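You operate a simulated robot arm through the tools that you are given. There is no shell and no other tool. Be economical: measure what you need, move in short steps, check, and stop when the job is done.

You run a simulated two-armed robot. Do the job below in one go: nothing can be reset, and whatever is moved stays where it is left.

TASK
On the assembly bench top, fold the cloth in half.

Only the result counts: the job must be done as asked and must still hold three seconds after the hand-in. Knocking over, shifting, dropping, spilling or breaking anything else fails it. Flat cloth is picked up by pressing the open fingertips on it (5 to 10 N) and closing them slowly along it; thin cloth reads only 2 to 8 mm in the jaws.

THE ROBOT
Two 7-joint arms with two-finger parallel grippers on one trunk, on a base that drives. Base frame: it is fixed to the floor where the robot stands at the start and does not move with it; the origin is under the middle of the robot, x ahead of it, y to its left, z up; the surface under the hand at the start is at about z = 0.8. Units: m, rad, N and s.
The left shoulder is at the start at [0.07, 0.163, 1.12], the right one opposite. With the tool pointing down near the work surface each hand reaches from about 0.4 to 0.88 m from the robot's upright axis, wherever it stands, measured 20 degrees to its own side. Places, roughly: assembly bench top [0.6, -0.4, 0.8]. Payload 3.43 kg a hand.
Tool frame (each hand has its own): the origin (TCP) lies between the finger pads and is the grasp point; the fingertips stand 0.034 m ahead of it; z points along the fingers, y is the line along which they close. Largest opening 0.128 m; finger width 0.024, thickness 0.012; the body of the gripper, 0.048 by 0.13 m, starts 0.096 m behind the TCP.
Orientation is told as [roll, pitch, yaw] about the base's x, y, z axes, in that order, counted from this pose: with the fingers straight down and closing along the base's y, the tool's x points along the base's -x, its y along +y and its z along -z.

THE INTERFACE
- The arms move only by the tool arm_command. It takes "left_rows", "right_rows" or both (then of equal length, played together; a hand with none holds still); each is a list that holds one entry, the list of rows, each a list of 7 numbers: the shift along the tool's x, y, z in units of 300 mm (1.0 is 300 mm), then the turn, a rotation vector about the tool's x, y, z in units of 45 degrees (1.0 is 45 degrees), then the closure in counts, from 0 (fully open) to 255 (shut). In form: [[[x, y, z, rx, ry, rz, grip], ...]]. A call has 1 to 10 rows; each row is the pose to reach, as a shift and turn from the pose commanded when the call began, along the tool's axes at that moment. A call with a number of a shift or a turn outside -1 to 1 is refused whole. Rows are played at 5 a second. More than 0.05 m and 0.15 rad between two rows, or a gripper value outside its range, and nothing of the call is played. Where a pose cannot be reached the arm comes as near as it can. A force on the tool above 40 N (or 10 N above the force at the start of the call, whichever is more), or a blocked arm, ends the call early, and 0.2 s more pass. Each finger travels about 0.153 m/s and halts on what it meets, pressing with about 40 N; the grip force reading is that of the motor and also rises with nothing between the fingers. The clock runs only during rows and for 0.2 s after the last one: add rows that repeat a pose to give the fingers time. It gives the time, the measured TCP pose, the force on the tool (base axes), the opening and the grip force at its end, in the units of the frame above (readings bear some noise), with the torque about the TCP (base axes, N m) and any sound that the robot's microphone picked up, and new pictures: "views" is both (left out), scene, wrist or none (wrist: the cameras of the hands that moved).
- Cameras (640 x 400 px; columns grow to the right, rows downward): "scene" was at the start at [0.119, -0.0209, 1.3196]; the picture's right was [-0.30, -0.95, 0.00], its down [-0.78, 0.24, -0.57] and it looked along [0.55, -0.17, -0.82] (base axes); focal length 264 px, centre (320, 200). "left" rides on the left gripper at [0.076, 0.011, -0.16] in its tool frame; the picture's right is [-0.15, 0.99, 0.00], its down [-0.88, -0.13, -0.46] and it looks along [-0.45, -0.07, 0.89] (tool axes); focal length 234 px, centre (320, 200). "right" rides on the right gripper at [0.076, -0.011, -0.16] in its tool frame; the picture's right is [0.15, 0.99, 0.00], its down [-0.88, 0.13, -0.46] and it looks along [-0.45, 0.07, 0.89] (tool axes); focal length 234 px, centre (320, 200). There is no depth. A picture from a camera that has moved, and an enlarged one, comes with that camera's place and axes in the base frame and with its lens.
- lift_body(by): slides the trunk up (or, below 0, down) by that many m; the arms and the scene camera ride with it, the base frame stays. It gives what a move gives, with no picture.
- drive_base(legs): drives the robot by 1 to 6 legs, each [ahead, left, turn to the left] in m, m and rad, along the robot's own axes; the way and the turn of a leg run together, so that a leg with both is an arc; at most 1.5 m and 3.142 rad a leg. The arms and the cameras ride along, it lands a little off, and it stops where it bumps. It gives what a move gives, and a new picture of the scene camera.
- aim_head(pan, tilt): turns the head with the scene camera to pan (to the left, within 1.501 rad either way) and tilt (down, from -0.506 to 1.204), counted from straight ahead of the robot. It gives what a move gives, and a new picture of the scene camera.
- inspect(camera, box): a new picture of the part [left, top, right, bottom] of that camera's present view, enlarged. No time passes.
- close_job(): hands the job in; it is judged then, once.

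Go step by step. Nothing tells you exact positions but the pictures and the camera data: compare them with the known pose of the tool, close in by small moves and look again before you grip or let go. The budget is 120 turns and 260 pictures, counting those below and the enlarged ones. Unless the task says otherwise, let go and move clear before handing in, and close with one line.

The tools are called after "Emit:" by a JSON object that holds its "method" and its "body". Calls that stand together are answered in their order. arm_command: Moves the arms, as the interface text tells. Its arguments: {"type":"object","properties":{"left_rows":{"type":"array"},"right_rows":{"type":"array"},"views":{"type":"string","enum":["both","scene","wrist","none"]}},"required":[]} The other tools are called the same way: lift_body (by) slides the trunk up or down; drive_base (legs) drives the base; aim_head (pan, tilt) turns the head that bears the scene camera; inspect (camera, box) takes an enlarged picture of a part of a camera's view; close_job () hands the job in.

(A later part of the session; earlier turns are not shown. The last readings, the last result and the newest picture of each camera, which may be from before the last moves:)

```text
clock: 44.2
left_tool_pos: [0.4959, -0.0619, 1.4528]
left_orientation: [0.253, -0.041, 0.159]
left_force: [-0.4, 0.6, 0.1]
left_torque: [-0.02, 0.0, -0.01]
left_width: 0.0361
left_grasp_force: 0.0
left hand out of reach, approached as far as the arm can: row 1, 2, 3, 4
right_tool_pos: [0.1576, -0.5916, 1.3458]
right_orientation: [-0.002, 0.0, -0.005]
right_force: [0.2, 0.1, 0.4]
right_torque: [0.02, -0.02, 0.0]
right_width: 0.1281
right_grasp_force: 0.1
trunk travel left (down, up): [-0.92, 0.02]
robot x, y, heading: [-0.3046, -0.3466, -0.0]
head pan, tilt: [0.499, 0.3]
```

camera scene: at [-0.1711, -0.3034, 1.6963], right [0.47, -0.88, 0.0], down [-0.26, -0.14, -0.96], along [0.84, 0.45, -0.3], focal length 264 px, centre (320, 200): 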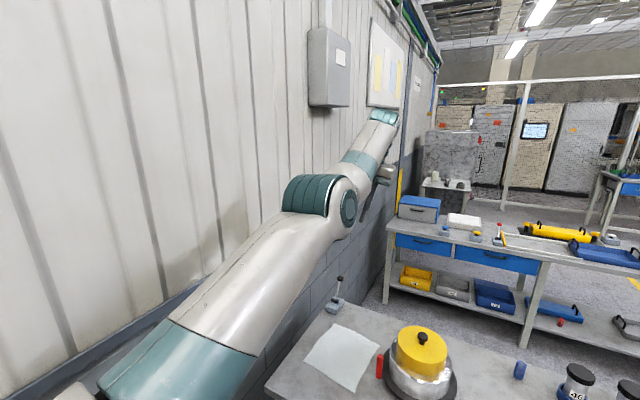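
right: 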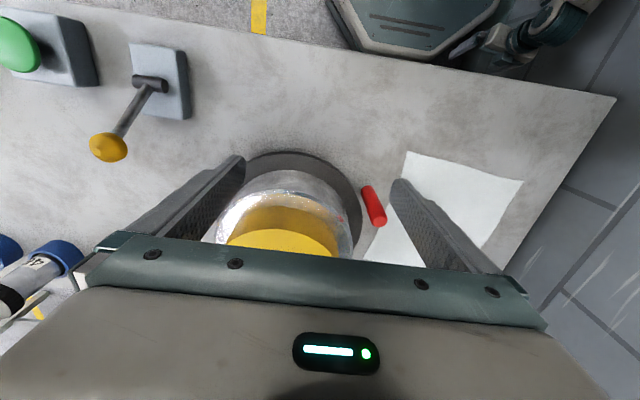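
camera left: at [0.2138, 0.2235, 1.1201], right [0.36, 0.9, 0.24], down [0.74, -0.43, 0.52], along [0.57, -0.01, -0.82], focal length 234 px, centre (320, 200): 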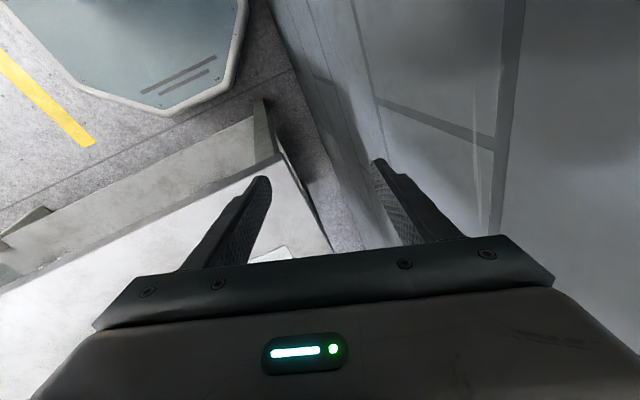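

The arm is fully straight. The one direction not properly tried is inboard, so I'll swing the hand to −y with a slight inward pull.

Emit:
{"method": "arm_command", "body": {"left_rows": [[[0.035, -0.099, -0.016, 0, 0, 0, 183], [0.07, -0.197, -0.031, 0, 0, 0, 183], [0.106, -0.296, -0.047, 0, 0, 0, 183], [0.141, -0.395, -0.062, 0, 0, 0, 183], [0.176, -0.493, -0.078, 0, 0, 0, 183], [0.211, -0.592, -0.093, 0, 0, 0, 183], [0.247, -0.691, -0.109, 0, 0, 0, 183], [0.282, -0.789, -0.124, 0, 0, 0, 183], [0.317, -0.888, -0.14, 0, 0, 0, 183]]], "views": "scene"}}

```text
clock: 46.2
left_tool_pos: [0.4441, -0.3455, 1.4208]
left_orientation: [0.254, -0.04, 0.16]
left_force: [0.0, 0.7, 0.0]
left_torque: [0.03, 0.02, 0.02]
left_width: 0.0361
left_grasp_force: 0.0
left hand out of reach, approached as far as the arm can: row 6, 7, 8
right_tool_pos: [0.1554, -0.5927, 1.345]
right_orientation: [0.003, 0.001, -0.005]
right_force: [0.3, 0.3, -0.6]
right_torque: [0.0, 0.01, -0.01]
right_width: 0.1279
right_grasp_force: 0.1
trunk travel left (down, up): [-0.92, 0.02]
robot x, y, heading: [-0.3017, -0.3491, -0.001]
head pan, tilt: [0.499, 0.3]
camera scene: at [-0.1718, -0.304, 1.6963], right [0.47, -0.88, 0.0], down [-0.26, -0.14, -0.96], along [0.84, 0.45, -0.3], focal length 264 px, centre (320, 200)
```

scene: 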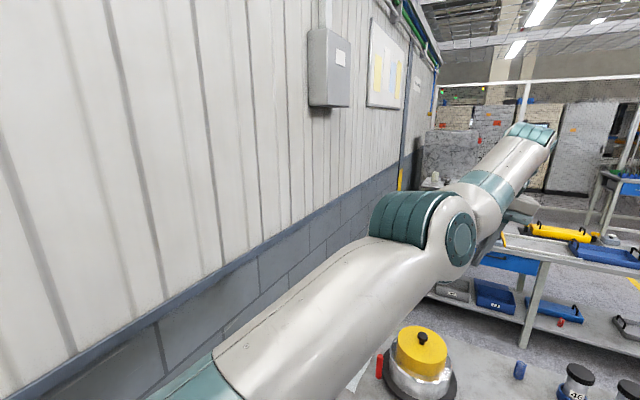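

It works: the elbow flexes inboard-hand, i.e. elbow outboard. Now pull the hand in and down.

Emit:
{"method": "arm_command", "body": {"left_rows": [[[0.087, -0.013, 0.062, 0, 0, 0, 183], [0.173, -0.027, 0.123, 0, 0, 0, 183], [0.26, -0.04, 0.185, 0, 0, 0, 183], [0.347, -0.053, 0.247, 0, 0, 0, 183], [0.433, -0.067, 0.308, 0, 0, 0, 183], [0.52, -0.08, 0.37, 0, 0, 0, 183]]], "views": "scene"}}

```text
clock: 47.6
left_tool_pos: [0.4538, -0.3522, 1.3581]
left_orientation: [0.253, -0.041, 0.16]
left_force: [0.3, 0.8, 0.4]
left_torque: [-0.02, 0.03, 0.0]
left_width: 0.0361
left_grasp_force: 0.1
left hand out of reach, approached as far as the arm can: row 1, 2, 3, 4, 5, 6
right_tool_pos: [0.1577, -0.5907, 1.3449]
right_orientation: [0.0, 0.0, -0.006]
right_force: [0.2, -0.6, -0.1]
right_torque: [-0.04, 0.0, 0.02]
right_width: 0.128
right_grasp_force: 0.0
trunk travel left (down, up): [-0.92, 0.02]
robot x, y, heading: [-0.3053, -0.3469, -0.004]
head pan, tilt: [0.499, 0.3]
camera scene: at [-0.1709, -0.3033, 1.6963], right [0.47, -0.88, 0.0], down [-0.26, -0.14, -0.96], along [0.84, 0.45, -0.3], focal length 264 px, centre (320, 200)
```

scene: 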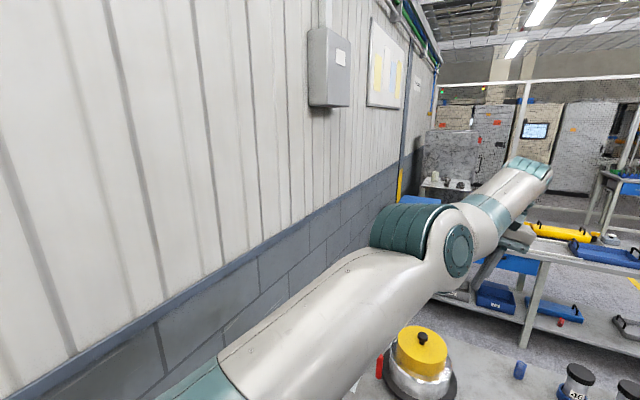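

The elbow is bent some but a wrist limit may hold it. I'll let the hand yaw inward along with the forearm while pulling in.

Emit:
{"method": "arm_command", "body": {"left_rows": [[[0.04, -0.02, 0, 0.005, -0.03, 0.12, 183], [0.09, -0.04, 0, 0.01, -0.06, 0.24, 183], [0.15, -0.06, 0, 0.015, -0.09, 0.36, 183], [0.21, -0.08, 0, 0.02, -0.12, 0.48, 183], [0.27, -0.1, 0, 0.025, -0.15, 0.6, 183], [0.33, -0.12, 0, 0.03, -0.19, 0.74, 183]]], "views": "scene"}}

```text
clock: 49.0
left_tool_pos: [0.4871, -0.3639, 1.3632]
left_orientation: [0.254, -0.038, -0.442]
left_force: [-0.5, -0.5, 0.0]
left_torque: [0.02, 0.0, -0.04]
left_width: 0.0363
left_grasp_force: 0.1
left hand out of reach, approached as far as the arm can: row 1, 2, 3, 4, 5, 6
right_tool_pos: [0.1563, -0.5913, 1.3456]
right_orientation: [0.001, -0.001, -0.006]
right_force: [0.0, 0.3, -0.5]
right_torque: [-0.01, -0.03, 0.03]
right_width: 0.1281
right_grasp_force: 0.0
trunk travel left (down, up): [-0.92, 0.02]
robot x, y, heading: [-0.3092, -0.3463, -0.011]
head pan, tilt: [0.499, 0.3]
camera scene: at [-0.171, -0.3035, 1.6963], right [0.47, -0.88, 0.0], down [-0.26, -0.14, -0.96], along [0.84, 0.45, -0.3], focal length 264 px, centre (320, 200)
```

scene: 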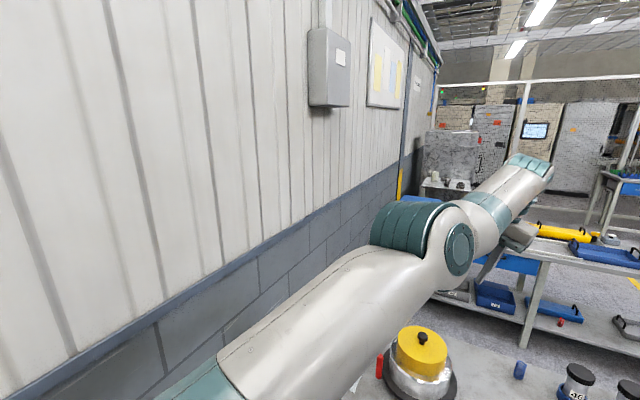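

Only the hand turned. I'll continue the direction that worked: inboard and a bit up.

Emit:
{"method": "arm_command", "body": {"left_rows": [[[-0.005, -0.071, -0.064, 0, 0, 0, 183], [-0.009, -0.141, -0.128, 0, 0, 0, 183], [-0.014, -0.212, -0.192, 0, 0, 0, 183], [-0.019, -0.283, -0.256, 0, 0, 0, 183], [-0.023, -0.353, -0.32, 0, 0, 0, 183], [-0.028, -0.424, -0.384, 0, 0, 0, 183]]], "views": "none"}}

```text
clock: 50.4
left_tool_pos: [0.4081, -0.4676, 1.4392]
left_orientation: [0.252, -0.042, -0.443]
left_force: [0.2, -0.1, -0.3]
left_torque: [0.02, 0.0, 0.01]
left_width: 0.0358
left_grasp_force: 0.1
left hand out of reach, approached as far as the arm can: row 1, 2, 3, 4, 5, 6
right_tool_pos: [0.1567, -0.5924, 1.3449]
right_orientation: [0.0, 0.0, -0.005]
right_force: [-0.8, -0.2, -0.5]
right_torque: [0.0, 0.02, 0.01]
right_width: 0.128
right_grasp_force: 0.1
trunk travel left (down, up): [-0.92, 0.02]
robot x, y, heading: [-0.305, -0.3492, -0.005]
head pan, tilt: [0.499, 0.3]
```

The elbow is flexed ~0.6 rad, so the wrist may be over-bent by the high downward-pointing hand. I'll tilt the fingers forward while pulling in.

Emit:
{"method": "arm_command", "body": {"left_rows": [[[0.055, 0.003, 0, 0, -0.11, 0, 183], [0.11, 0.006, 0, 0, -0.22, 0, 183], [0.165, 0.009, 0, 0, -0.33, 0, 183], [0.22, 0.012, 0, 0, -0.44, 0, 183], [0.275, 0.015, 0, 0, -0.55, 0, 183], [0.33, 0.018, 0, 0, -0.66, 0, 183], [0.383, 0.02, 0, 0, -0.76, 0, 183]]], "views": "scene"}}

```text
clock: 52.0
left_tool_pos: [0.3056, -0.4141, 1.4344]
left_orientation: [0.309, -0.617, -0.615]
left_force: [0.6, 0.4, 0.0]
left_torque: [-0.02, 0.0, 0.0]
left_width: 0.0364
left_grasp_force: 0.0
right_tool_pos: [0.156, -0.5917, 1.345]
right_orientation: [0.001, 0.0, -0.006]
right_force: [0.4, -0.4, 0.0]
right_torque: [-0.01, 0.0, 0.02]
right_width: 0.1279
right_grasp_force: 0.0
trunk travel left (down, up): [-0.92, 0.02]
robot x, y, heading: [-0.3047, -0.3456, -0.003]
head pan, tilt: [0.499, 0.3]
camera scene: at [-0.1715, -0.302, 1.6963], right [0.47, -0.88, 0.0], down [-0.26, -0.14, -0.96], along [0.84, 0.45, -0.3], focal length 264 px, centre (320, 200)
```

scene: 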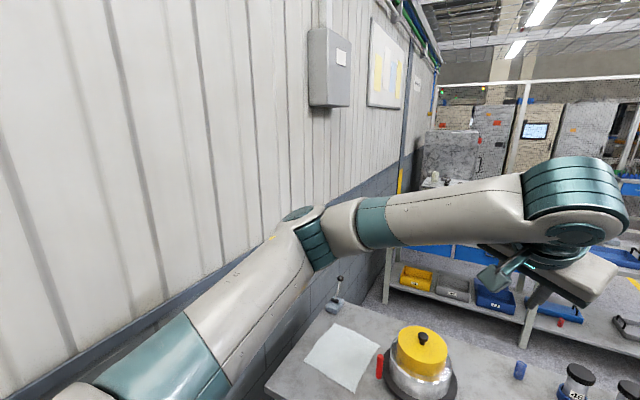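

The left arm is now elbow-out like the right. I level the hand while bringing it down in front of the bench.

Emit:
{"method": "arm_command", "body": {"left_rows": [[[0.082, 0.044, 0.088, 0.015, 0.086, -0.057, 183], [0.164, 0.089, 0.176, 0.03, 0.172, -0.114, 183], [0.246, 0.133, 0.264, 0.045, 0.259, -0.171, 183], [0.328, 0.177, 0.352, 0.06, 0.345, -0.228, 183], [0.41, 0.222, 0.44, 0.075, 0.431, -0.285, 183], [0.492, 0.266, 0.528, 0.089, 0.517, -0.342, 183], [0.574, 0.31, 0.616, 0.104, 0.603, -0.399, 183], [0.656, 0.354, 0.704, 0.119, 0.69, -0.456, 183], [0.738, 0.399, 0.792, 0.134, 0.776, -0.513, 183], [0.82, 0.443, 0.88, 0.149, 0.862, -0.57, 183]]], "views": "scene"}}

```text
clock: 54.2
left_tool_pos: [0.3636, -0.1978, 1.1191]
left_orientation: [0.0, 0.003, -0.047]
left_force: [-0.4, 0.2, 0.0]
left_torque: [-0.01, 0.01, -0.02]
left_width: 0.036
left_grasp_force: 0.0
right_tool_pos: [0.1577, -0.5903, 1.3439]
right_orientation: [0.0, 0.001, -0.004]
right_force: [0.7, 0.0, 0.6]
right_torque: [-0.01, -0.01, 0.0]
right_width: 0.128
right_grasp_force: 0.1
trunk travel left (down, up): [-0.92, 0.02]
robot x, y, heading: [-0.3041, -0.3452, -0.005]
head pan, tilt: [0.499, 0.3]
camera scene: at [-0.1704, -0.3022, 1.6962], right [0.47, -0.88, 0.0], down [-0.26, -0.14, -0.95], along [0.84, 0.45, -0.3], focal length 264 px, centre (320, 200)
```

scene: 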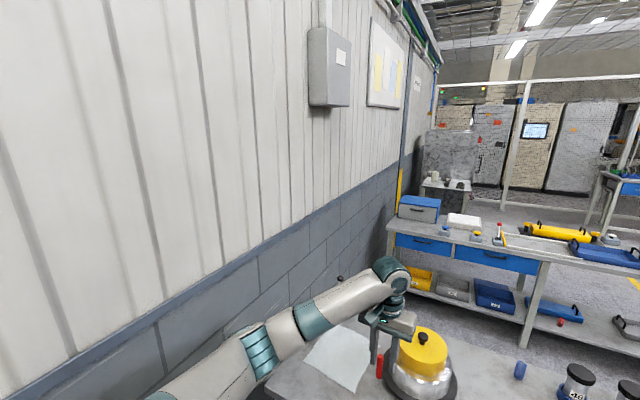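

The left hand is level and properly postured. Now I drive back left and then forward so the hands come over the cloth, with the robot at about x −0.05, y −0.12.

Emit:
{"method": "drive_base", "body": {"legs": [[0, 0.23, 0], [0.25, 0, 0]]}}

Emit:
{"method": "aim_head", "body": {"pan": 0.15, "tilt": 0.95}}

```text
clock: 57.5
left_tool_pos: [0.624, 0.0324, 1.1206]
left_orientation: [0.005, -0.001, -0.057]
left_force: [-0.8, 0.0, -0.1]
left_torque: [0.01, -0.01, -0.01]
left_width: 0.0362
left_grasp_force: 0.0
right_tool_pos: [0.4145, -0.3591, 1.346]
right_orientation: [0.0, -0.001, -0.012]
right_force: [-1.1, 1.6, 0.4]
right_torque: [-0.01, -0.03, -0.01]
right_width: 0.1281
right_grasp_force: 0.1
trunk travel left (down, up): [-0.92, 0.02]
robot x, y, heading: [-0.0434, -0.1138, -0.015]
head pan, tilt: [0.499, 0.3]
camera scene: at [0.088, -0.0681, 1.6966], right [0.47, -0.88, 0.0], down [-0.26, -0.14, -0.96], along [0.84, 0.45, -0.29], focal length 264 px, centre (320, 200)
```

scene: 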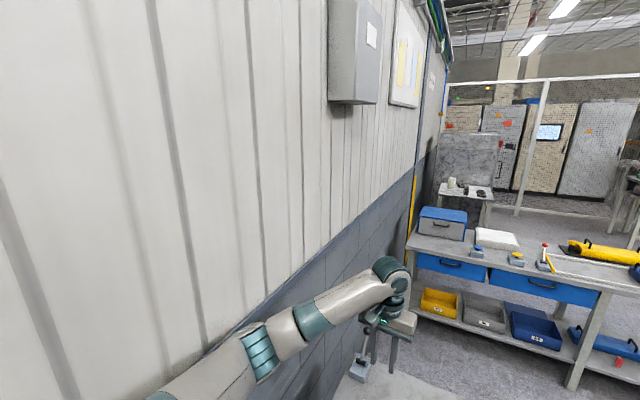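

```text
clock: 58.5
left_tool_pos: [0.6245, 0.0324, 1.1195]
left_orientation: [0.004, 0.0, -0.053]
left_force: [0.1, 1.0, 1.1]
left_torque: [-0.03, 0.0, -0.02]
left_width: 0.0361
left_grasp_force: 0.1
right_tool_pos: [0.417, -0.3602, 1.3459]
right_orientation: [0.0, -0.001, -0.012]
right_force: [-0.6, 0.0, -0.3]
right_torque: [-0.01, 0.01, 0.0]
right_width: 0.1278
right_grasp_force: 0.0
trunk travel left (down, up): [-0.92, 0.02]
robot x, y, heading: [-0.0423, -0.1116, -0.009]
head pan, tilt: [0.15, 0.949]
camera scene: at [0.0795, -0.1024, 1.6405], right [0.14, -0.99, 0.0], down [-0.8, -0.11, -0.58], along [0.58, 0.08, -0.81], focal length 264 px, centre (320, 200)
```

scene: 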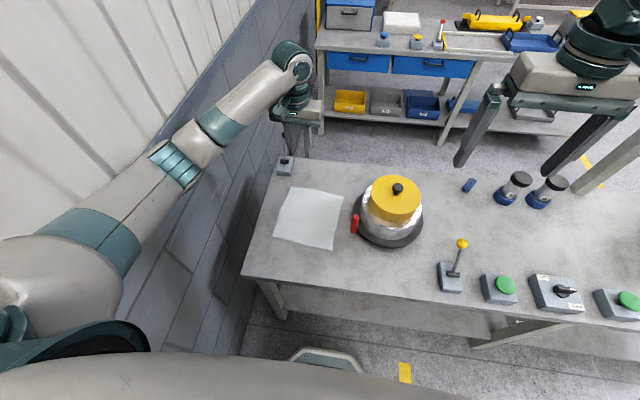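

Cloth corners: A(.73,.105), B(.714,−.112) far; C(.473,−.09), D(.496,.122) near. I'll lower the trunk 0.15 for reach and move the right hand left, in front of the pot, setting both grippers to ~36 mm.

Emit:
{"method": "lift_body", "body": {"by": -0.15}}

Emit:
{"method": "arm_command", "body": {"right_rows": [[[0, 0.12, 0, 0, 0, 0, 60], [0, 0.24, 0, 0, 0, 0, 120], [0, 0.36, 0, 0, 0, 0, 150], [0, 0.48, 0, 0, 0, 0, 183], [0, 0.6, 0, 0, 0, 0, 183], [0, 0.72, 0, 0, 0, 0, 183], [0, 0.84, 0, 0, 0, 0, 183], [0, 0.92, 0, 0, 0, 0, 183]]], "views": "scene"}}

```text
clock: 60.2
left_tool_pos: [0.6251, 0.033, 0.9709]
left_orientation: [0.003, 0.001, -0.056]
left_force: [-0.4, -0.2, 0.0]
left_torque: [0.0, 0.0, -0.01]
left_width: 0.0361
left_grasp_force: 0.2
right_tool_pos: [0.4151, -0.3597, 1.195]
right_orientation: [0.001, 0.001, -0.011]
right_force: [0.6, 0.0, 0.1]
right_torque: [0.01, 0.01, -0.02]
right_width: 0.128
right_grasp_force: 0.1
trunk travel left (down, up): [-0.77, 0.17]
robot x, y, heading: [-0.0395, -0.1124, -0.012]
head pan, tilt: [0.15, 0.949]
```

```text
clock: 62.0
left_tool_pos: [0.6246, 0.0329, 0.969]
left_orientation: [0.003, 0.002, -0.057]
left_force: [-0.3, 0.7, -0.4]
left_torque: [-0.02, 0.0, -0.01]
left_width: 0.0361
left_grasp_force: 0.1
right_tool_pos: [0.4204, -0.0801, 1.1967]
right_orientation: [-0.001, -0.001, -0.014]
right_force: [0.3, 0.8, -0.2]
right_torque: [0.02, 0.0, -0.01]
right_width: 0.0358
right_grasp_force: 0.1
trunk travel left (down, up): [-0.77, 0.17]
robot x, y, heading: [-0.0413, -0.1083, -0.014]
head pan, tilt: [0.15, 0.949]
camera scene: at [0.08, -0.1013, 1.4904], right [0.14, -0.99, 0.0], down [-0.81, -0.11, -0.58], along [0.58, 0.08, -0.81], focal length 264 px, centre (320, 200)
```

scene: 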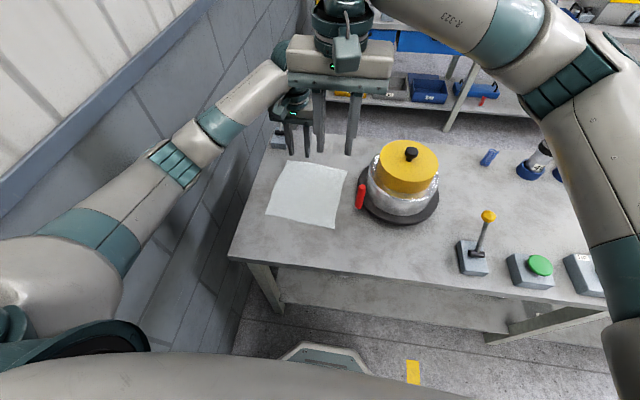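

Both arms look well placed. I'll spread the left hand out and bring the right forward along y −0.08, then check with the wrist cameras.

Emit:
{"method": "arm_command", "body": {"left_rows": [[[-0.07, 0.042, 0.03, 0, 0, 0, 183], [-0.145, 0.084, 0.067, 0, 0, 0, 183], [-0.22, 0.125, 0.1, 0, 0, 0, 183], [-0.29, 0.167, 0.133, 0, 0, 0, 183], [-0.29, 0.167, 0.133, 0, 0, 0, 183], [-0.29, 0.167, 0.133, 0, 0, 0, 183], [-0.29, 0.167, 0.133, 0, 0, 0, 183], [-0.29, 0.167, 0.133, 0, 0, 0, 183], [-0.29, 0.167, 0.133, 0, 0, 0, 183]]], "right_rows": [[[-0.1, 0.001, 0.03, 0, 0, 0, 183], [-0.2, 0.003, 0.1, 0, 0, 0, 183], [-0.31, 0.004, 0.18, 0, 0, 0, 183], [-0.42, 0.006, 0.26, 0, 0, 0, 183], [-0.53, 0.007, 0.34, 0, 0, 0, 183], [-0.64, 0.009, 0.42, 0, 0, 0, 183], [-0.75, 0.01, 0.5, 0, 0, 0, 183], [-0.85, 0.012, 0.58, 0, 0, 0, 183], [-0.95, 0.013, 0.667, 0, 0, 0, 183]]], "views": "both"}}

```text
clock: 64.0
left_tool_pos: [0.7135, 0.0809, 0.9276]
left_orientation: [0.002, 0.002, -0.055]
left_force: [0.0, -0.4, -0.4]
left_torque: [-0.01, 0.01, 0.03]
left_width: 0.0361
left_grasp_force: 0.1
right_tool_pos: [0.7077, -0.0842, 0.9949]
right_orientation: [0.001, 0.0, -0.012]
right_force: [-0.1, -0.4, -0.6]
right_torque: [-0.03, 0.03, 0.01]
right_width: 0.0362
right_grasp_force: 0.0
trunk travel left (down, up): [-0.77, 0.17]
robot x, y, heading: [-0.043, -0.1112, -0.008]
head pan, tilt: [0.15, 0.949]
camera scene: at [0.0812, -0.1007, 1.4903], right [0.14, -0.99, 0.0], down [-0.81, -0.11, -0.58], along [0.58, 0.08, -0.81], focal length 264 px, centre (320, 200)
camera right: at [0.6305, -0.0946, 1.1539], right [-0.13, 0.99, 0.0], down [0.88, 0.12, 0.46], along [0.45, 0.06, -0.89], focal length 234 px, centre (320, 200)
camera left: at [0.6399, 0.0957, 1.0876], right [0.2, 0.98, 0.0], down [0.87, -0.18, 0.45], along [0.44, -0.09, -0.89], focal length 234 px, centre (320, 200)
```

scene: 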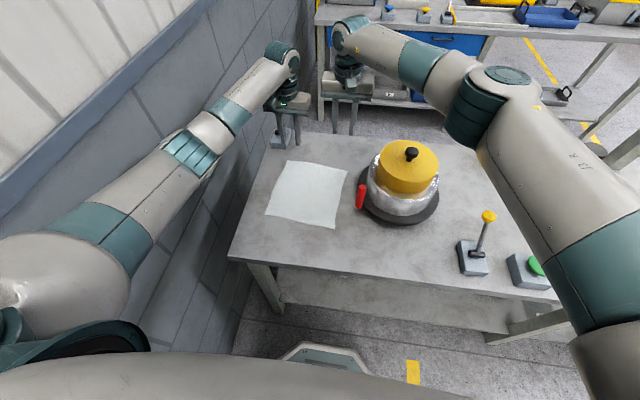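
right: 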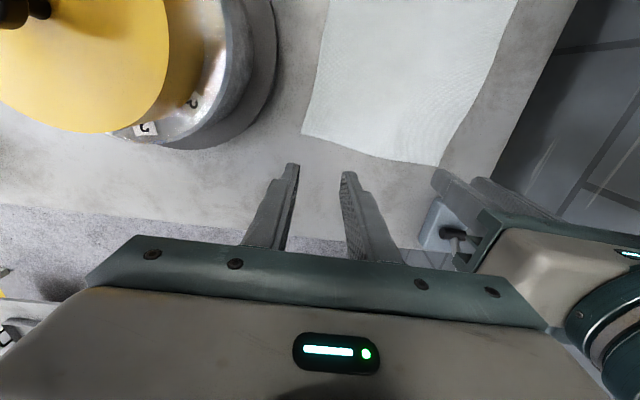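
left: 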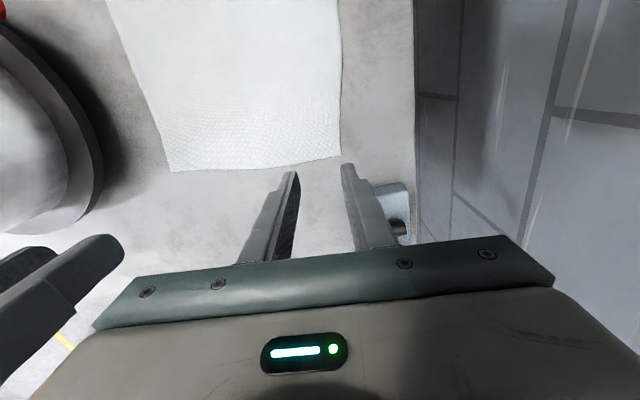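

From the wrist views the far edge runs from A(.726,.107) to B(.703,−.112). I'll lower both hands to just above the cloth, fingers overlapping the edge by about 2 cm.

Emit:
{"method": "arm_command", "body": {"left_rows": [[[0, 0, 0.05, 0, 0, 0, 183], [0, -0.005, 0.1, 0, 0, 0, 183], [0, -0.008, 0.16, 0, 0, 0, 183], [0, -0.008, 0.22, 0, 0, 0, 183], [0, -0.008, 0.26, 0, 0, 0, 183], [0, -0.008, 0.285, 0, 0, 0, 183]]], "right_rows": [[[0.01, 0, 0.1, 0, 0, 0, 183], [0.02, 0, 0.2, 0, 0, 0, 183], [0.032, 0, 0.3, 0, 0, 0, 183], [0.032, 0, 0.39, 0, 0, 0, 183], [0.032, 0, 0.46, 0, 0, 0, 183], [0.032, 0, 0.51, 0, 0, 0, 183]]], "views": "both"}}

```text
clock: 65.4
left_tool_pos: [0.7147, 0.0764, 0.8428]
left_orientation: [0.004, 0.003, -0.054]
left_force: [0.5, 0.2, -1.1]
left_torque: [0.02, 0.02, 0.04]
left_width: 0.0359
left_grasp_force: 0.1
right_tool_pos: [0.695, -0.082, 0.8431]
right_orientation: [0.001, -0.001, -0.012]
right_force: [-0.7, 0.1, 1.2]
right_torque: [-0.01, 0.03, 0.02]
right_width: 0.0359
right_grasp_force: 0.0
trunk travel left (down, up): [-0.77, 0.17]
robot x, y, heading: [-0.0442, -0.1147, -0.007]
head pan, tilt: [0.15, 0.949]
camera scene: at [0.0803, -0.102, 1.4904], right [0.14, -0.99, 0.0], down [-0.81, -0.11, -0.58], along [0.58, 0.08, -0.81], focal length 264 px, centre (320, 200)
camera right: at [0.618, -0.093, 1.003], right [-0.13, 0.99, 0.0], down [0.88, 0.12, 0.46], along [0.45, 0.06, -0.89], focal length 234 px, centre (320, 200)
camera left: at [0.64, 0.091, 1.0028], right [0.2, 0.98, 0.0], down [0.87, -0.18, 0.45], along [0.45, -0.09, -0.89], focal length 234 px, centre (320, 200)
```

scene: 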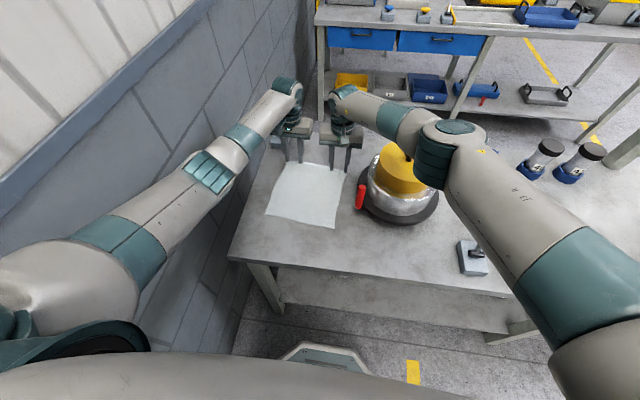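
right: 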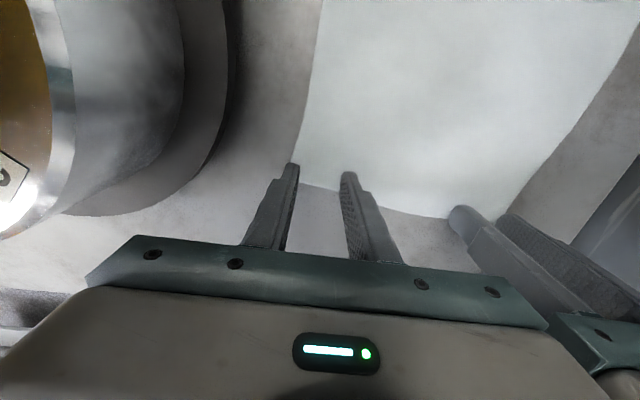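
left: 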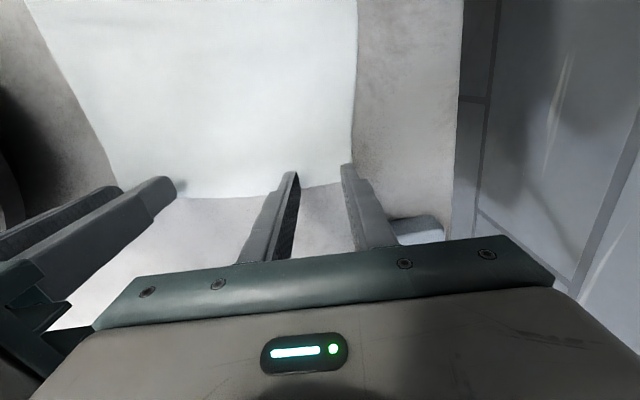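

Both outer fingers sit right at the cloth's side edges, so I'll nudge both hands inward slightly, narrow the openings to 30 mm, and ease down.

Emit:
{"method": "arm_command", "body": {"left_rows": [[[0, -0.008, 0, 0, 0, 0, 195], [0, -0.015, 0.005, 0, 0, 0, 195], [0, -0.015, 0.012, 0, 0, 0, 195], [0, -0.015, 0.02, 0, 0, 0, 195]]], "right_rows": [[[-0.005, 0.01, 0, 0, 0, 0, 195], [-0.01, 0.022, 0.005, 0, 0, 0, 195], [-0.01, 0.022, 0.012, 0, 0, 0, 195], [-0.01, 0.022, 0.02, 0, 0, 0, 195]]], "views": "none"}}

```text
clock: 66.4
left_tool_pos: [0.7146, 0.0726, 0.8388]
left_orientation: [0.002, -0.001, -0.055]
left_force: [0.3, 0.1, -0.2]
left_torque: [0.02, 0.01, -0.01]
left_width: 0.0302
left_grasp_force: 0.0
right_tool_pos: [0.6975, -0.0763, 0.8368]
right_orientation: [0.0, 0.0, -0.012]
right_force: [0.4, -0.3, 0.3]
right_torque: [-0.04, -0.01, -0.05]
right_width: 0.0301
right_grasp_force: 0.0
trunk travel left (down, up): [-0.77, 0.17]
robot x, y, heading: [-0.0439, -0.1152, -0.014]
head pan, tilt: [0.15, 0.949]
```

Fingertips are about 3–4 mm above the nominal surface with no contact yet. I'll go down another 4 mm.

Emit:
{"method": "arm_command", "body": {"left_rows": [[[0, 0, 0.005, 0, 0, 0, 195], [0, 0, 0.01, 0, 0, 0, 195], [0, 0, 0.013, 0, 0, 0, 195], [0, 0, 0.013, 0, 0, 0, 195]]], "right_rows": [[[0, 0, 0.004, 0, 0, 0, 195], [0, 0, 0.008, 0, 0, 0, 195], [0, 0, 0.01, 0, 0, 0, 195], [0, 0, 0.01, 0, 0, 0, 195]]], "views": "none"}}

```text
clock: 67.4
left_tool_pos: [0.7134, 0.0725, 0.838]
left_orientation: [0.004, 0.001, -0.055]
left_force: [-0.1, -0.1, 0.1]
left_torque: [0.02, -0.02, -0.01]
left_width: 0.0301
left_grasp_force: 0.1
right_tool_pos: [0.6977, -0.0758, 0.8338]
right_orientation: [0.0, -0.004, -0.015]
right_force: [4.8, -0.4, 22.7]
right_torque: [-0.27, -0.13, 0.06]
right_width: 0.0302
right_grasp_force: 0.0
trunk travel left (down, up): [-0.77, 0.17]
robot x, y, heading: [-0.0416, -0.1133, -0.008]
head pan, tilt: [0.15, 0.949]
```

Right touches at 23 N; back it off about 1 mm. Left is still just above, so lower it a little.

Emit:
{"method": "arm_command", "body": {"left_rows": [[[0, 0, 0.004, 0, 0, 0, 195], [0, 0, 0.004, 0, 0, 0, 195]]], "right_rows": [[[0, 0, -0.003, 0, 0, 0, 195], [0, 0, -0.003, 0, 0, 0, 195]]], "views": "none"}}

```text
clock: 68.0
left_tool_pos: [0.7134, 0.071, 0.8362]
left_orientation: [0.005, -0.002, -0.055]
left_force: [1.0, 1.0, -0.4]
left_torque: [-0.02, -0.01, 0.0]
left_width: 0.0302
left_grasp_force: 0.2
right_tool_pos: [0.6979, -0.0767, 0.8351]
right_orientation: [0.001, -0.003, -0.012]
right_force: [4.2, -0.2, 24.3]
right_torque: [-0.22, -0.16, 0.05]
right_width: 0.0302
right_grasp_force: 0.1
trunk travel left (down, up): [-0.77, 0.17]
robot x, y, heading: [-0.0409, -0.1074, -0.014]
head pan, tilt: [0.15, 0.949]
```

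Emit:
{"method": "arm_command", "body": {"left_rows": [[[0, 0, 0.004, 0, 0, 0, 195], [0, 0, 0.006, 0, 0, 0, 195], [0, 0, 0.006, 0, 0, 0, 195]]], "right_rows": [[[0, 0, -0.004, 0, 0, 0, 195], [0, 0, -0.008, 0, 0, 0, 195], [0, 0, -0.008, 0, 0, 0, 195]]], "views": "none"}}

```text
clock: 68.8
left_tool_pos: [0.7127, 0.0708, 0.8351]
left_orientation: [0.004, -0.005, -0.056]
left_force: [1.5, 1.6, 19.2]
left_torque: [-0.13, -0.05, 0.06]
left_width: 0.0303
left_grasp_force: 0.0
right_tool_pos: [0.6947, -0.0768, 0.8361]
right_orientation: [0.001, -0.001, -0.013]
right_force: [-0.3, 0.7, 0.9]
right_torque: [-0.05, -0.01, -0.02]
right_width: 0.0298
right_grasp_force: 0.1
trunk travel left (down, up): [-0.77, 0.17]
robot x, y, heading: [-0.0418, -0.1143, -0.012]
head pan, tilt: [0.15, 0.949]
```

Left touched at 19 N, right lifted free. Fine adjustments: left up ~0.6 mm, right down ~1.3 mm.

Emit:
{"method": "arm_command", "body": {"left_rows": [[[0, 0, -0.002, 0, 0, 0, 195], [0, 0, -0.002, 0, 0, 0, 195]]], "right_rows": [[[0, 0, 0.004, 0, 0, 0, 195], [0, 0, 0.004, 0, 0, 0, 195]]], "views": "none"}}

```text
clock: 69.4
left_tool_pos: [0.7136, 0.0703, 0.8358]
left_orientation: [0.004, -0.003, -0.055]
left_force: [4.4, 2.3, 22.9]
left_torque: [-0.2, -0.2, 0.05]
left_width: 0.0296
left_grasp_force: 0.1
right_tool_pos: [0.6969, -0.0772, 0.8368]
right_orientation: [-0.001, -0.001, -0.012]
right_force: [0.0, -0.4, 0.6]
right_torque: [0.01, 0.03, 0.01]
right_width: 0.0302
right_grasp_force: 0.1
trunk travel left (down, up): [-0.77, 0.17]
robot x, y, heading: [-0.0429, -0.1116, -0.009]
head pan, tilt: [0.15, 0.949]
```

Emit:
{"method": "arm_command", "body": {"left_rows": [[[0, 0, -0.003, 0, 0, 0, 195], [0, 0, -0.003, 0, 0, 0, 195], [0, 0, -0.003, 0, 0, 0, 195]]], "right_rows": [[[0, 0, 0.003, 0, 0, 0, 195], [0, 0, 0.003, 0, 0, 0, 195], [0, 0, 0.003, 0, 0, 0, 195]]], "views": "wrist"}}

```text
clock: 70.2
left_tool_pos: [0.7133, 0.0706, 0.8346]
left_orientation: [0.003, -0.002, -0.057]
left_force: [5.0, 0.0, 23.0]
left_torque: [-0.26, -0.2, 0.01]
left_width: 0.0296
left_grasp_force: 0.0
right_tool_pos: [0.6968, -0.0765, 0.835]
right_orientation: [0.0, 0.0, -0.016]
right_force: [-0.6, 0.1, 0.3]
right_torque: [-0.01, 0.02, -0.01]
right_width: 0.0301
right_grasp_force: 0.0
trunk travel left (down, up): [-0.77, 0.17]
robot x, y, heading: [-0.0421, -0.1128, -0.01]
head pan, tilt: [0.15, 0.949]
camera right: at [0.6203, -0.0878, 0.9946], right [-0.13, 0.99, 0.0], down [0.88, 0.12, 0.46], along [0.45, 0.06, -0.89], focal length 234 px, centre (320, 200)
camera left: at [0.6374, 0.0857, 0.9945], right [0.2, 0.98, 0.0], down [0.87, -0.18, 0.46], along [0.45, -0.09, -0.89], focal length 234 px, centre (320, 200)
```

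right: 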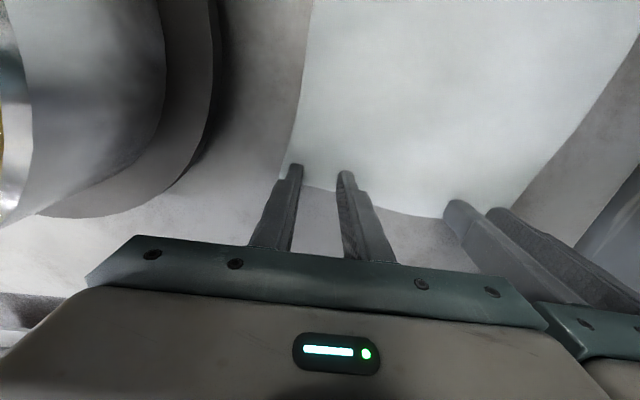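
left: 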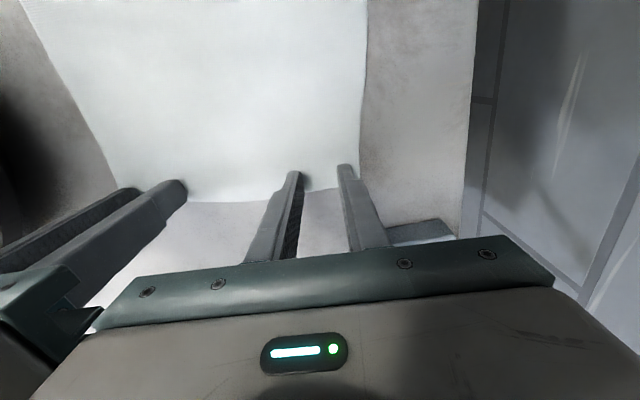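

Both finger pairs overlap the edge nicely. Continue balancing the press.

Emit:
{"method": "arm_command", "body": {"left_rows": [[[0, 0, -0.004, 0, 0, 0, 195], [0, 0, -0.004, 0, 0, 0, 195], [0, 0, -0.004, 0, 0, 0, 195]]], "right_rows": [[[0, 0, 0.003, 0, 0, 0, 195], [0, 0, 0.003, 0, 0, 0, 195], [0, 0, 0.003, 0, 0, 0, 195]]], "views": "none"}}

```text
clock: 71.0
left_tool_pos: [0.7106, 0.0721, 0.8355]
left_orientation: [0.002, 0.0, -0.056]
left_force: [2.1, -0.4, 11.6]
left_torque: [-0.14, -0.11, 0.07]
left_width: 0.0301
left_grasp_force: 0.0
right_tool_pos: [0.6974, -0.0759, 0.8355]
right_orientation: [0.001, -0.005, -0.014]
right_force: [-0.9, -2.6, 9.3]
right_torque: [-0.17, 0.03, -0.03]
right_width: 0.0302
right_grasp_force: 0.5
trunk travel left (down, up): [-0.77, 0.17]
robot x, y, heading: [-0.0446, -0.1107, -0.01]
head pan, tilt: [0.15, 0.949]
```

Presses are about 10 N each. Now close both grippers slowly.

Emit:
{"method": "arm_command", "body": {"left_rows": [[[0, 0, 0, 0, 0, 0, 201], [0, 0, 0, 0, 0, 0, 207], [0, 0, 0, 0, 0, 0, 213], [0, 0, 0, 0, 0, 0, 219], [0, 0, 0, 0, 0, 0, 225], [0, 0, 0, 0, 0, 0, 231], [0, 0, 0, 0, 0, 0, 237], [0, 0, 0, 0, 0, 0, 243], [0, 0, 0, 0, 0, 0, 250], [0, 0, 0, 0, 0, 0, 255]]], "right_rows": [[[0, 0, 0, 0, 0, 0, 201], [0, 0, 0, 0, 0, 0, 207], [0, 0, 0, 0, 0, 0, 213], [0, 0, 0, 0, 0, 0, 219], [0, 0, 0, 0, 0, 0, 225], [0, 0, 0, 0, 0, 0, 231], [0, 0, 0, 0, 0, 0, 237], [0, 0, 0, 0, 0, 0, 243], [0, 0, 0, 0, 0, 0, 250], [0, 0, 0, 0, 0, 0, 255]]], "views": "wrist"}}

```text
clock: 73.2
left_tool_pos: [0.7122, 0.0681, 0.8347]
left_orientation: [0.001, 0.001, -0.055]
left_force: [-0.6, -12.2, -0.3]
left_torque: [-0.4, 0.03, 0.1]
left_width: 0.0018
left_grasp_force: 35.9
right_tool_pos: [0.6971, -0.076, 0.8351]
right_orientation: [0.002, -0.002, -0.013]
right_force: [1.9, 10.4, 19.7]
right_torque: [0.34, -0.02, -0.04]
right_width: 0.0011
right_grasp_force: 35.9
trunk travel left (down, up): [-0.77, 0.17]
robot x, y, heading: [-0.0459, -0.1086, -0.014]
head pan, tilt: [0.15, 0.949]
camera right: at [0.6201, -0.0865, 0.9943], right [-0.13, 0.99, 0.0], down [0.88, 0.12, 0.46], along [0.45, 0.06, -0.89], focal length 234 px, centre (320, 200)
camera left: at [0.6367, 0.0853, 0.9952], right [0.2, 0.98, 0.0], down [0.87, -0.18, 0.46], along [0.45, -0.09, -0.89], focal length 234 px, centre (320, 200)
```

right: 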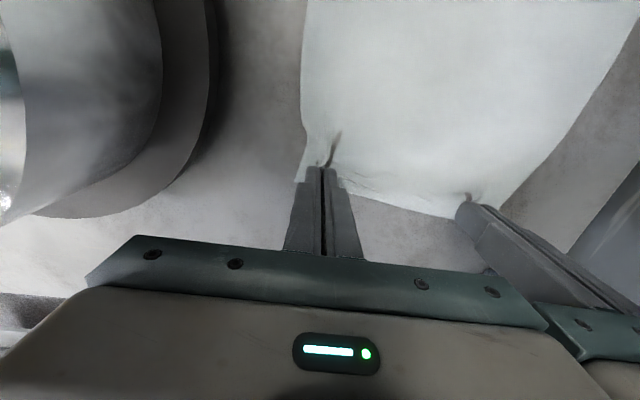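
left: 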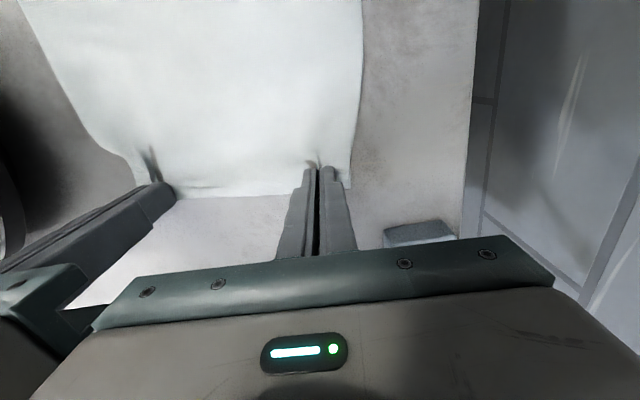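

Both grippers have pinched ridges of cloth. I'll relax the tension by bringing the hands 3 mm closer each, and lift slightly to verify.

Emit:
{"method": "arm_command", "body": {"left_rows": [[[0, -0.01, 0, 0, 0, 0, 255], [0.01, -0.01, -0.03, 0, 0, 0, 255], [0.03, -0.01, -0.08, 0, 0, 0, 255], [0.06, -0.01, -0.13, 0, 0, 0, 255]]], "right_rows": [[[0, 0.01, 0, 0, 0, 0, 255], [0.01, 0.01, -0.03, 0, 0, 0, 255], [0.03, 0.01, -0.08, 0, 0, 0, 255], [0.06, 0.01, -0.13, 0, 0, 0, 255]]], "views": "both"}}

```text
clock: 74.2
left_tool_pos: [0.6939, 0.0702, 0.8734]
left_orientation: [0.003, 0.002, -0.054]
left_force: [-0.3, -5.3, -0.4]
left_torque: [-0.16, 0.02, 0.07]
left_width: 0.0015
left_grasp_force: 36.7
right_tool_pos: [0.6795, -0.0719, 0.8712]
right_orientation: [0.001, 0.001, -0.015]
right_force: [0.5, 4.3, 0.2]
right_torque: [0.14, 0.01, -0.03]
right_width: 0.0012
right_grasp_force: 35.8
trunk travel left (down, up): [-0.77, 0.17]
robot x, y, heading: [-0.0431, -0.1093, -0.014]
head pan, tilt: [0.15, 0.949]
camera scene: at [0.0796, -0.1021, 1.4904], right [0.14, -0.99, 0.0], down [-0.81, -0.11, -0.58], along [0.58, 0.08, -0.81], focal length 264 px, centre (320, 200)
camera right: at [0.6039, -0.0827, 1.0304], right [-0.13, 0.99, 0.0], down [0.88, 0.12, 0.46], along [0.45, 0.06, -0.89], focal length 234 px, centre (320, 200)
camera left: at [0.6191, 0.0846, 1.0333], right [0.2, 0.98, 0.0], down [0.87, -0.18, 0.45], along [0.45, -0.09, -0.89], focal length 234 px, centre (320, 200)
```

scene: 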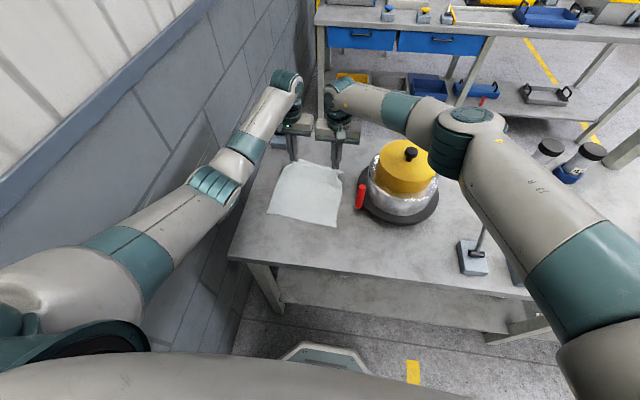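
right: 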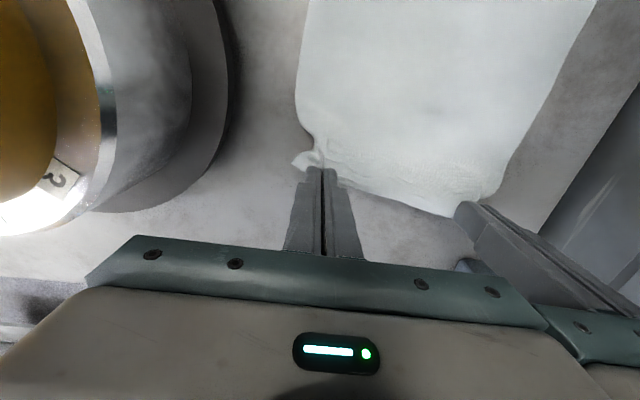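
left: 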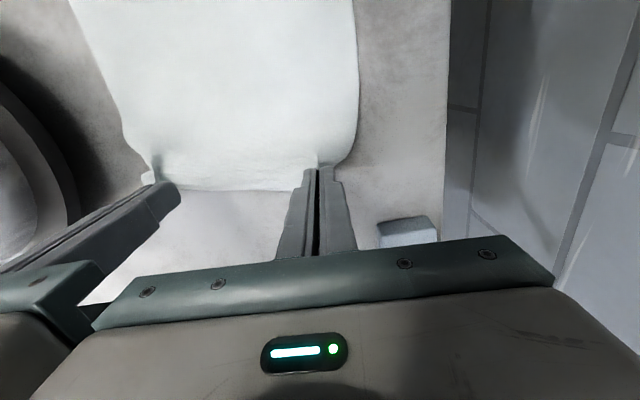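

Both hands hold the edge. Now the fold: an arc back toward the near edge while tilting the fingers forward so the edge strip turns over with the cloth.

Emit:
{"method": "arm_command", "body": {"left_rows": [[[0.068, 0.003, -0.132, 0, -0.102, 0, 255], [0.147, 0.005, -0.178, 0, -0.204, 0, 255], [0.236, 0.007, -0.206, 0, -0.306, 0, 255], [0.33, 0.009, -0.214, 0, -0.407, 0, 255], [0.423, 0.01, -0.2, 0, -0.51, 0, 255], [0.511, 0.012, -0.167, 0, -0.611, 0, 255]]], "right_rows": [[[0.068, 0.005, -0.132, 0, -0.102, 0, 255], [0.147, 0.011, -0.178, 0, -0.204, 0, 255], [0.236, 0.016, -0.206, 0, -0.306, 0, 255], [0.329, 0.021, -0.214, 0, -0.407, 0, 255], [0.422, 0.027, -0.2, 0, -0.51, 0, 255], [0.51, 0.034, -0.167, 0, -0.611, 0, 255]]], "views": "both"}}

```text
clock: 75.6
left_tool_pos: [0.5419, 0.0818, 0.9228]
left_orientation: [0.004, -0.481, -0.058]
left_force: [-0.9, -5.2, 0.9]
left_torque: [-0.18, 0.03, -0.07]
left_width: 0.0015
left_grasp_force: 37.0
right_tool_pos: [0.5277, -0.0605, 0.9242]
right_orientation: [0.001, -0.483, -0.016]
right_force: [1.2, 6.1, -0.3]
right_torque: [0.19, -0.02, 0.08]
right_width: 0.0015
right_grasp_force: 35.8
trunk travel left (down, up): [-0.77, 0.17]
robot x, y, heading: [-0.0425, -0.1122, -0.012]
head pan, tilt: [0.15, 0.949]
camera scene: at [0.078, -0.1017, 1.4907], right [0.14, -0.99, 0.0], down [-0.8, -0.11, -0.58], along [0.58, 0.08, -0.81], focal length 264 px, centre (320, 200)
camera right: at [0.3853, -0.0705, 1.03], right [-0.12, 0.99, -0.07], down [0.57, 0.12, 0.81], along [0.81, 0.06, -0.58], focal length 234 px, centre (320, 200)
camera left: at [0.4024, 0.1012, 1.029], right [0.18, 0.98, 0.07], down [0.56, -0.16, 0.81], along [0.81, -0.11, -0.58], focal length 234 px, centre (320, 200)
```

scene: 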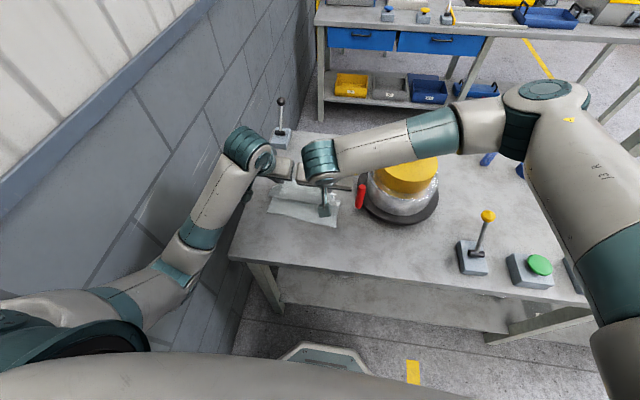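
right: 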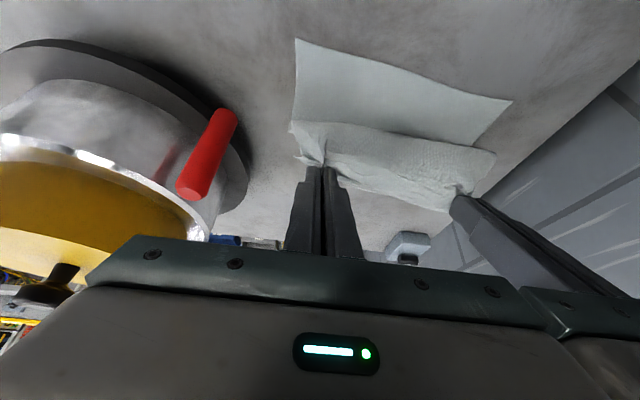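
left: 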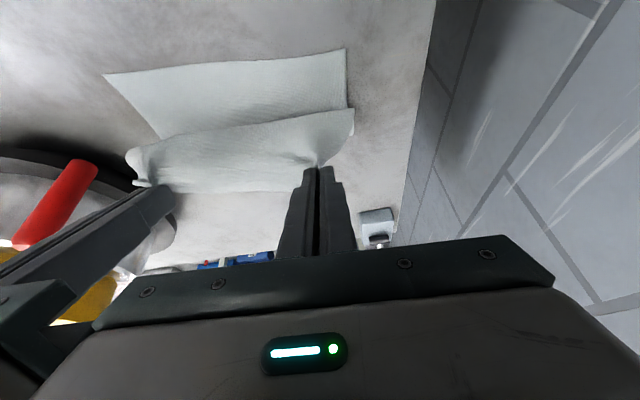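

The fold is forming well, with the near half undisturbed. I'll continue the arc down onto the near edge.

Emit:
{"method": "arm_command", "body": {"left_rows": [[[0.086, 0.004, 0.007, 0, -0.102, 0, 255], [0.168, 0.008, 0.032, 0, -0.204, 0, 255], [0.242, 0.012, 0.075, 0, -0.306, 0, 255], [0.292, 0.015, 0.115, 0, -0.386, 0, 255], [0.292, 0.015, 0.115, 0, -0.386, 0, 255]]], "right_rows": [[[0.086, 0.007, 0.007, 0, -0.102, 0, 255], [0.168, 0.013, 0.032, 0, -0.204, 0, 255], [0.242, 0.018, 0.075, 0, -0.306, 0, 255], [0.292, 0.023, 0.115, 0, -0.386, 0, 255], [0.292, 0.023, 0.115, 0, -0.386, 0, 255]]], "views": "both"}}

```text
clock: 76.8
left_tool_pos: [0.4834, 0.0887, 0.8504]
left_orientation: [0.005, -0.782, -0.059]
left_force: [-0.7, -5.6, -0.3]
left_torque: [-0.15, 0.04, -0.08]
left_width: 0.0016
left_grasp_force: 36.7
right_tool_pos: [0.4674, -0.0543, 0.8515]
right_orientation: [0.002, -0.784, -0.014]
right_force: [0.8, 5.3, -0.5]
right_torque: [0.16, 0.01, 0.12]
right_width: 0.0012
right_grasp_force: 36.0
trunk travel left (down, up): [-0.77, 0.17]
robot x, y, heading: [-0.0447, -0.1117, -0.011]
head pan, tilt: [0.15, 0.949]
camera scene: at [0.0809, -0.1027, 1.4903], right [0.14, -0.99, 0.0], down [-0.81, -0.11, -0.58], along [0.58, 0.08, -0.81], focal length 264 px, centre (320, 200)
camera right: at [0.2999, -0.0639, 0.911], right [-0.09, 0.99, -0.1], down [0.3, 0.13, 0.94], along [0.95, 0.05, -0.31], focal length 234 px, centre (320, 200)
camera left: at [0.3177, 0.1093, 0.9095], right [0.16, 0.98, 0.11], down [0.3, -0.15, 0.94], along [0.94, -0.12, -0.31], focal length 234 px, centre (320, 200)
```

scene: 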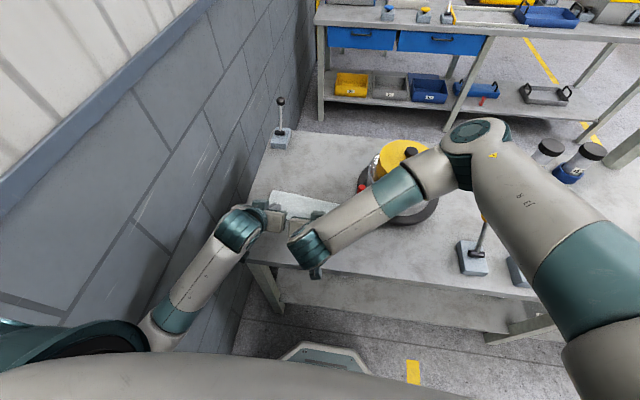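
right: 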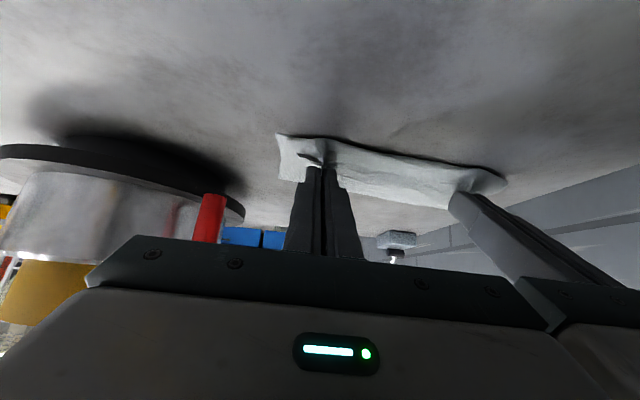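
left: 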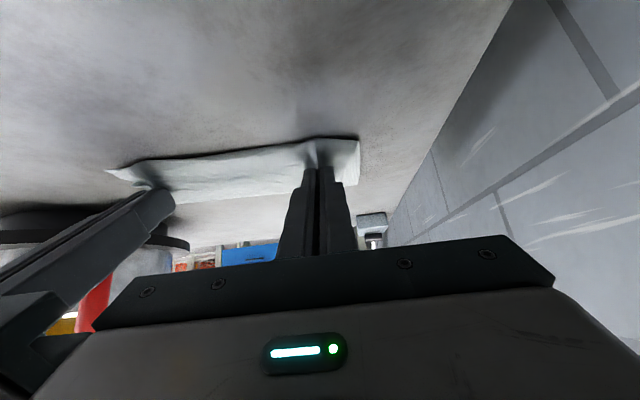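

The upper edge lies nearly over the near edge. I'll lower the last centimetre.

Emit:
{"method": "arm_command", "body": {"left_rows": [[[0.012, 0, 0.008, 0, 0, 0, 255], [0.024, 0, 0.016, 0, 0, 0, 255], [0.033, 0, 0.024, 0, 0, 0, 255], [0.033, 0, 0.024, 0, 0, 0, 255]]], "right_rows": [[[0.012, 0, 0.008, 0, 0, 0, 255], [0.024, 0, 0.016, 0, 0, 0, 255], [0.033, 0, 0.024, 0, 0, 0, 255], [0.033, 0, 0.024, 0, 0, 0, 255]]], "views": "wrist"}}

```text
clock: 77.8
left_tool_pos: [0.4796, 0.0889, 0.8401]
left_orientation: [0.004, -0.78, -0.059]
left_force: [-0.5, -7.2, 0.1]
left_torque: [-0.22, 0.01, -0.13]
left_width: 0.0016
left_grasp_force: 36.6
right_tool_pos: [0.4633, -0.0545, 0.8388]
right_orientation: [0.0, -0.785, -0.014]
right_force: [0.7, 6.3, -0.1]
right_torque: [0.23, -0.02, 0.15]
right_width: 0.0011
right_grasp_force: 36.5
trunk travel left (down, up): [-0.77, 0.17]
robot x, y, heading: [-0.0418, -0.1112, -0.014]
head pan, tilt: [0.15, 0.949]
camera right: at [0.2965, -0.0642, 0.8987], right [-0.09, 0.99, -0.1], down [0.3, 0.13, 0.94], along [0.95, 0.05, -0.31], focal length 234 px, centre (320, 200)
camera left: at [0.3143, 0.1098, 0.9002], right [0.16, 0.98, 0.11], down [0.3, -0.15, 0.94], along [0.94, -0.12, -0.31], focal length 234 px, centre (320, 200)
```

right: 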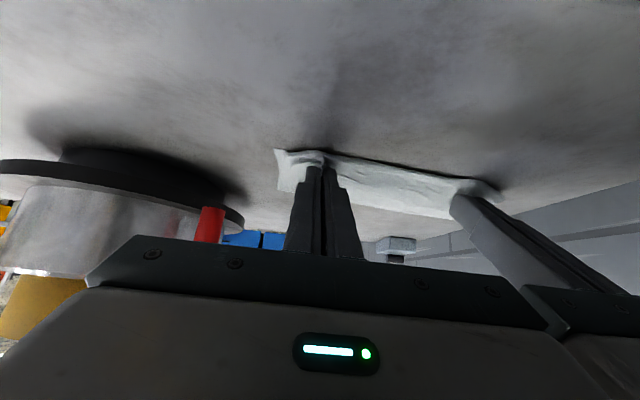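
left: 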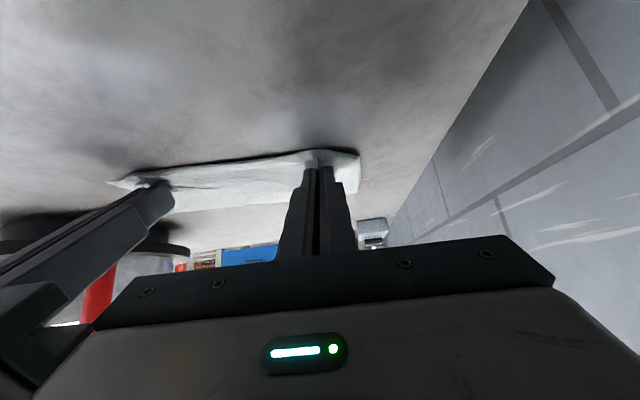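

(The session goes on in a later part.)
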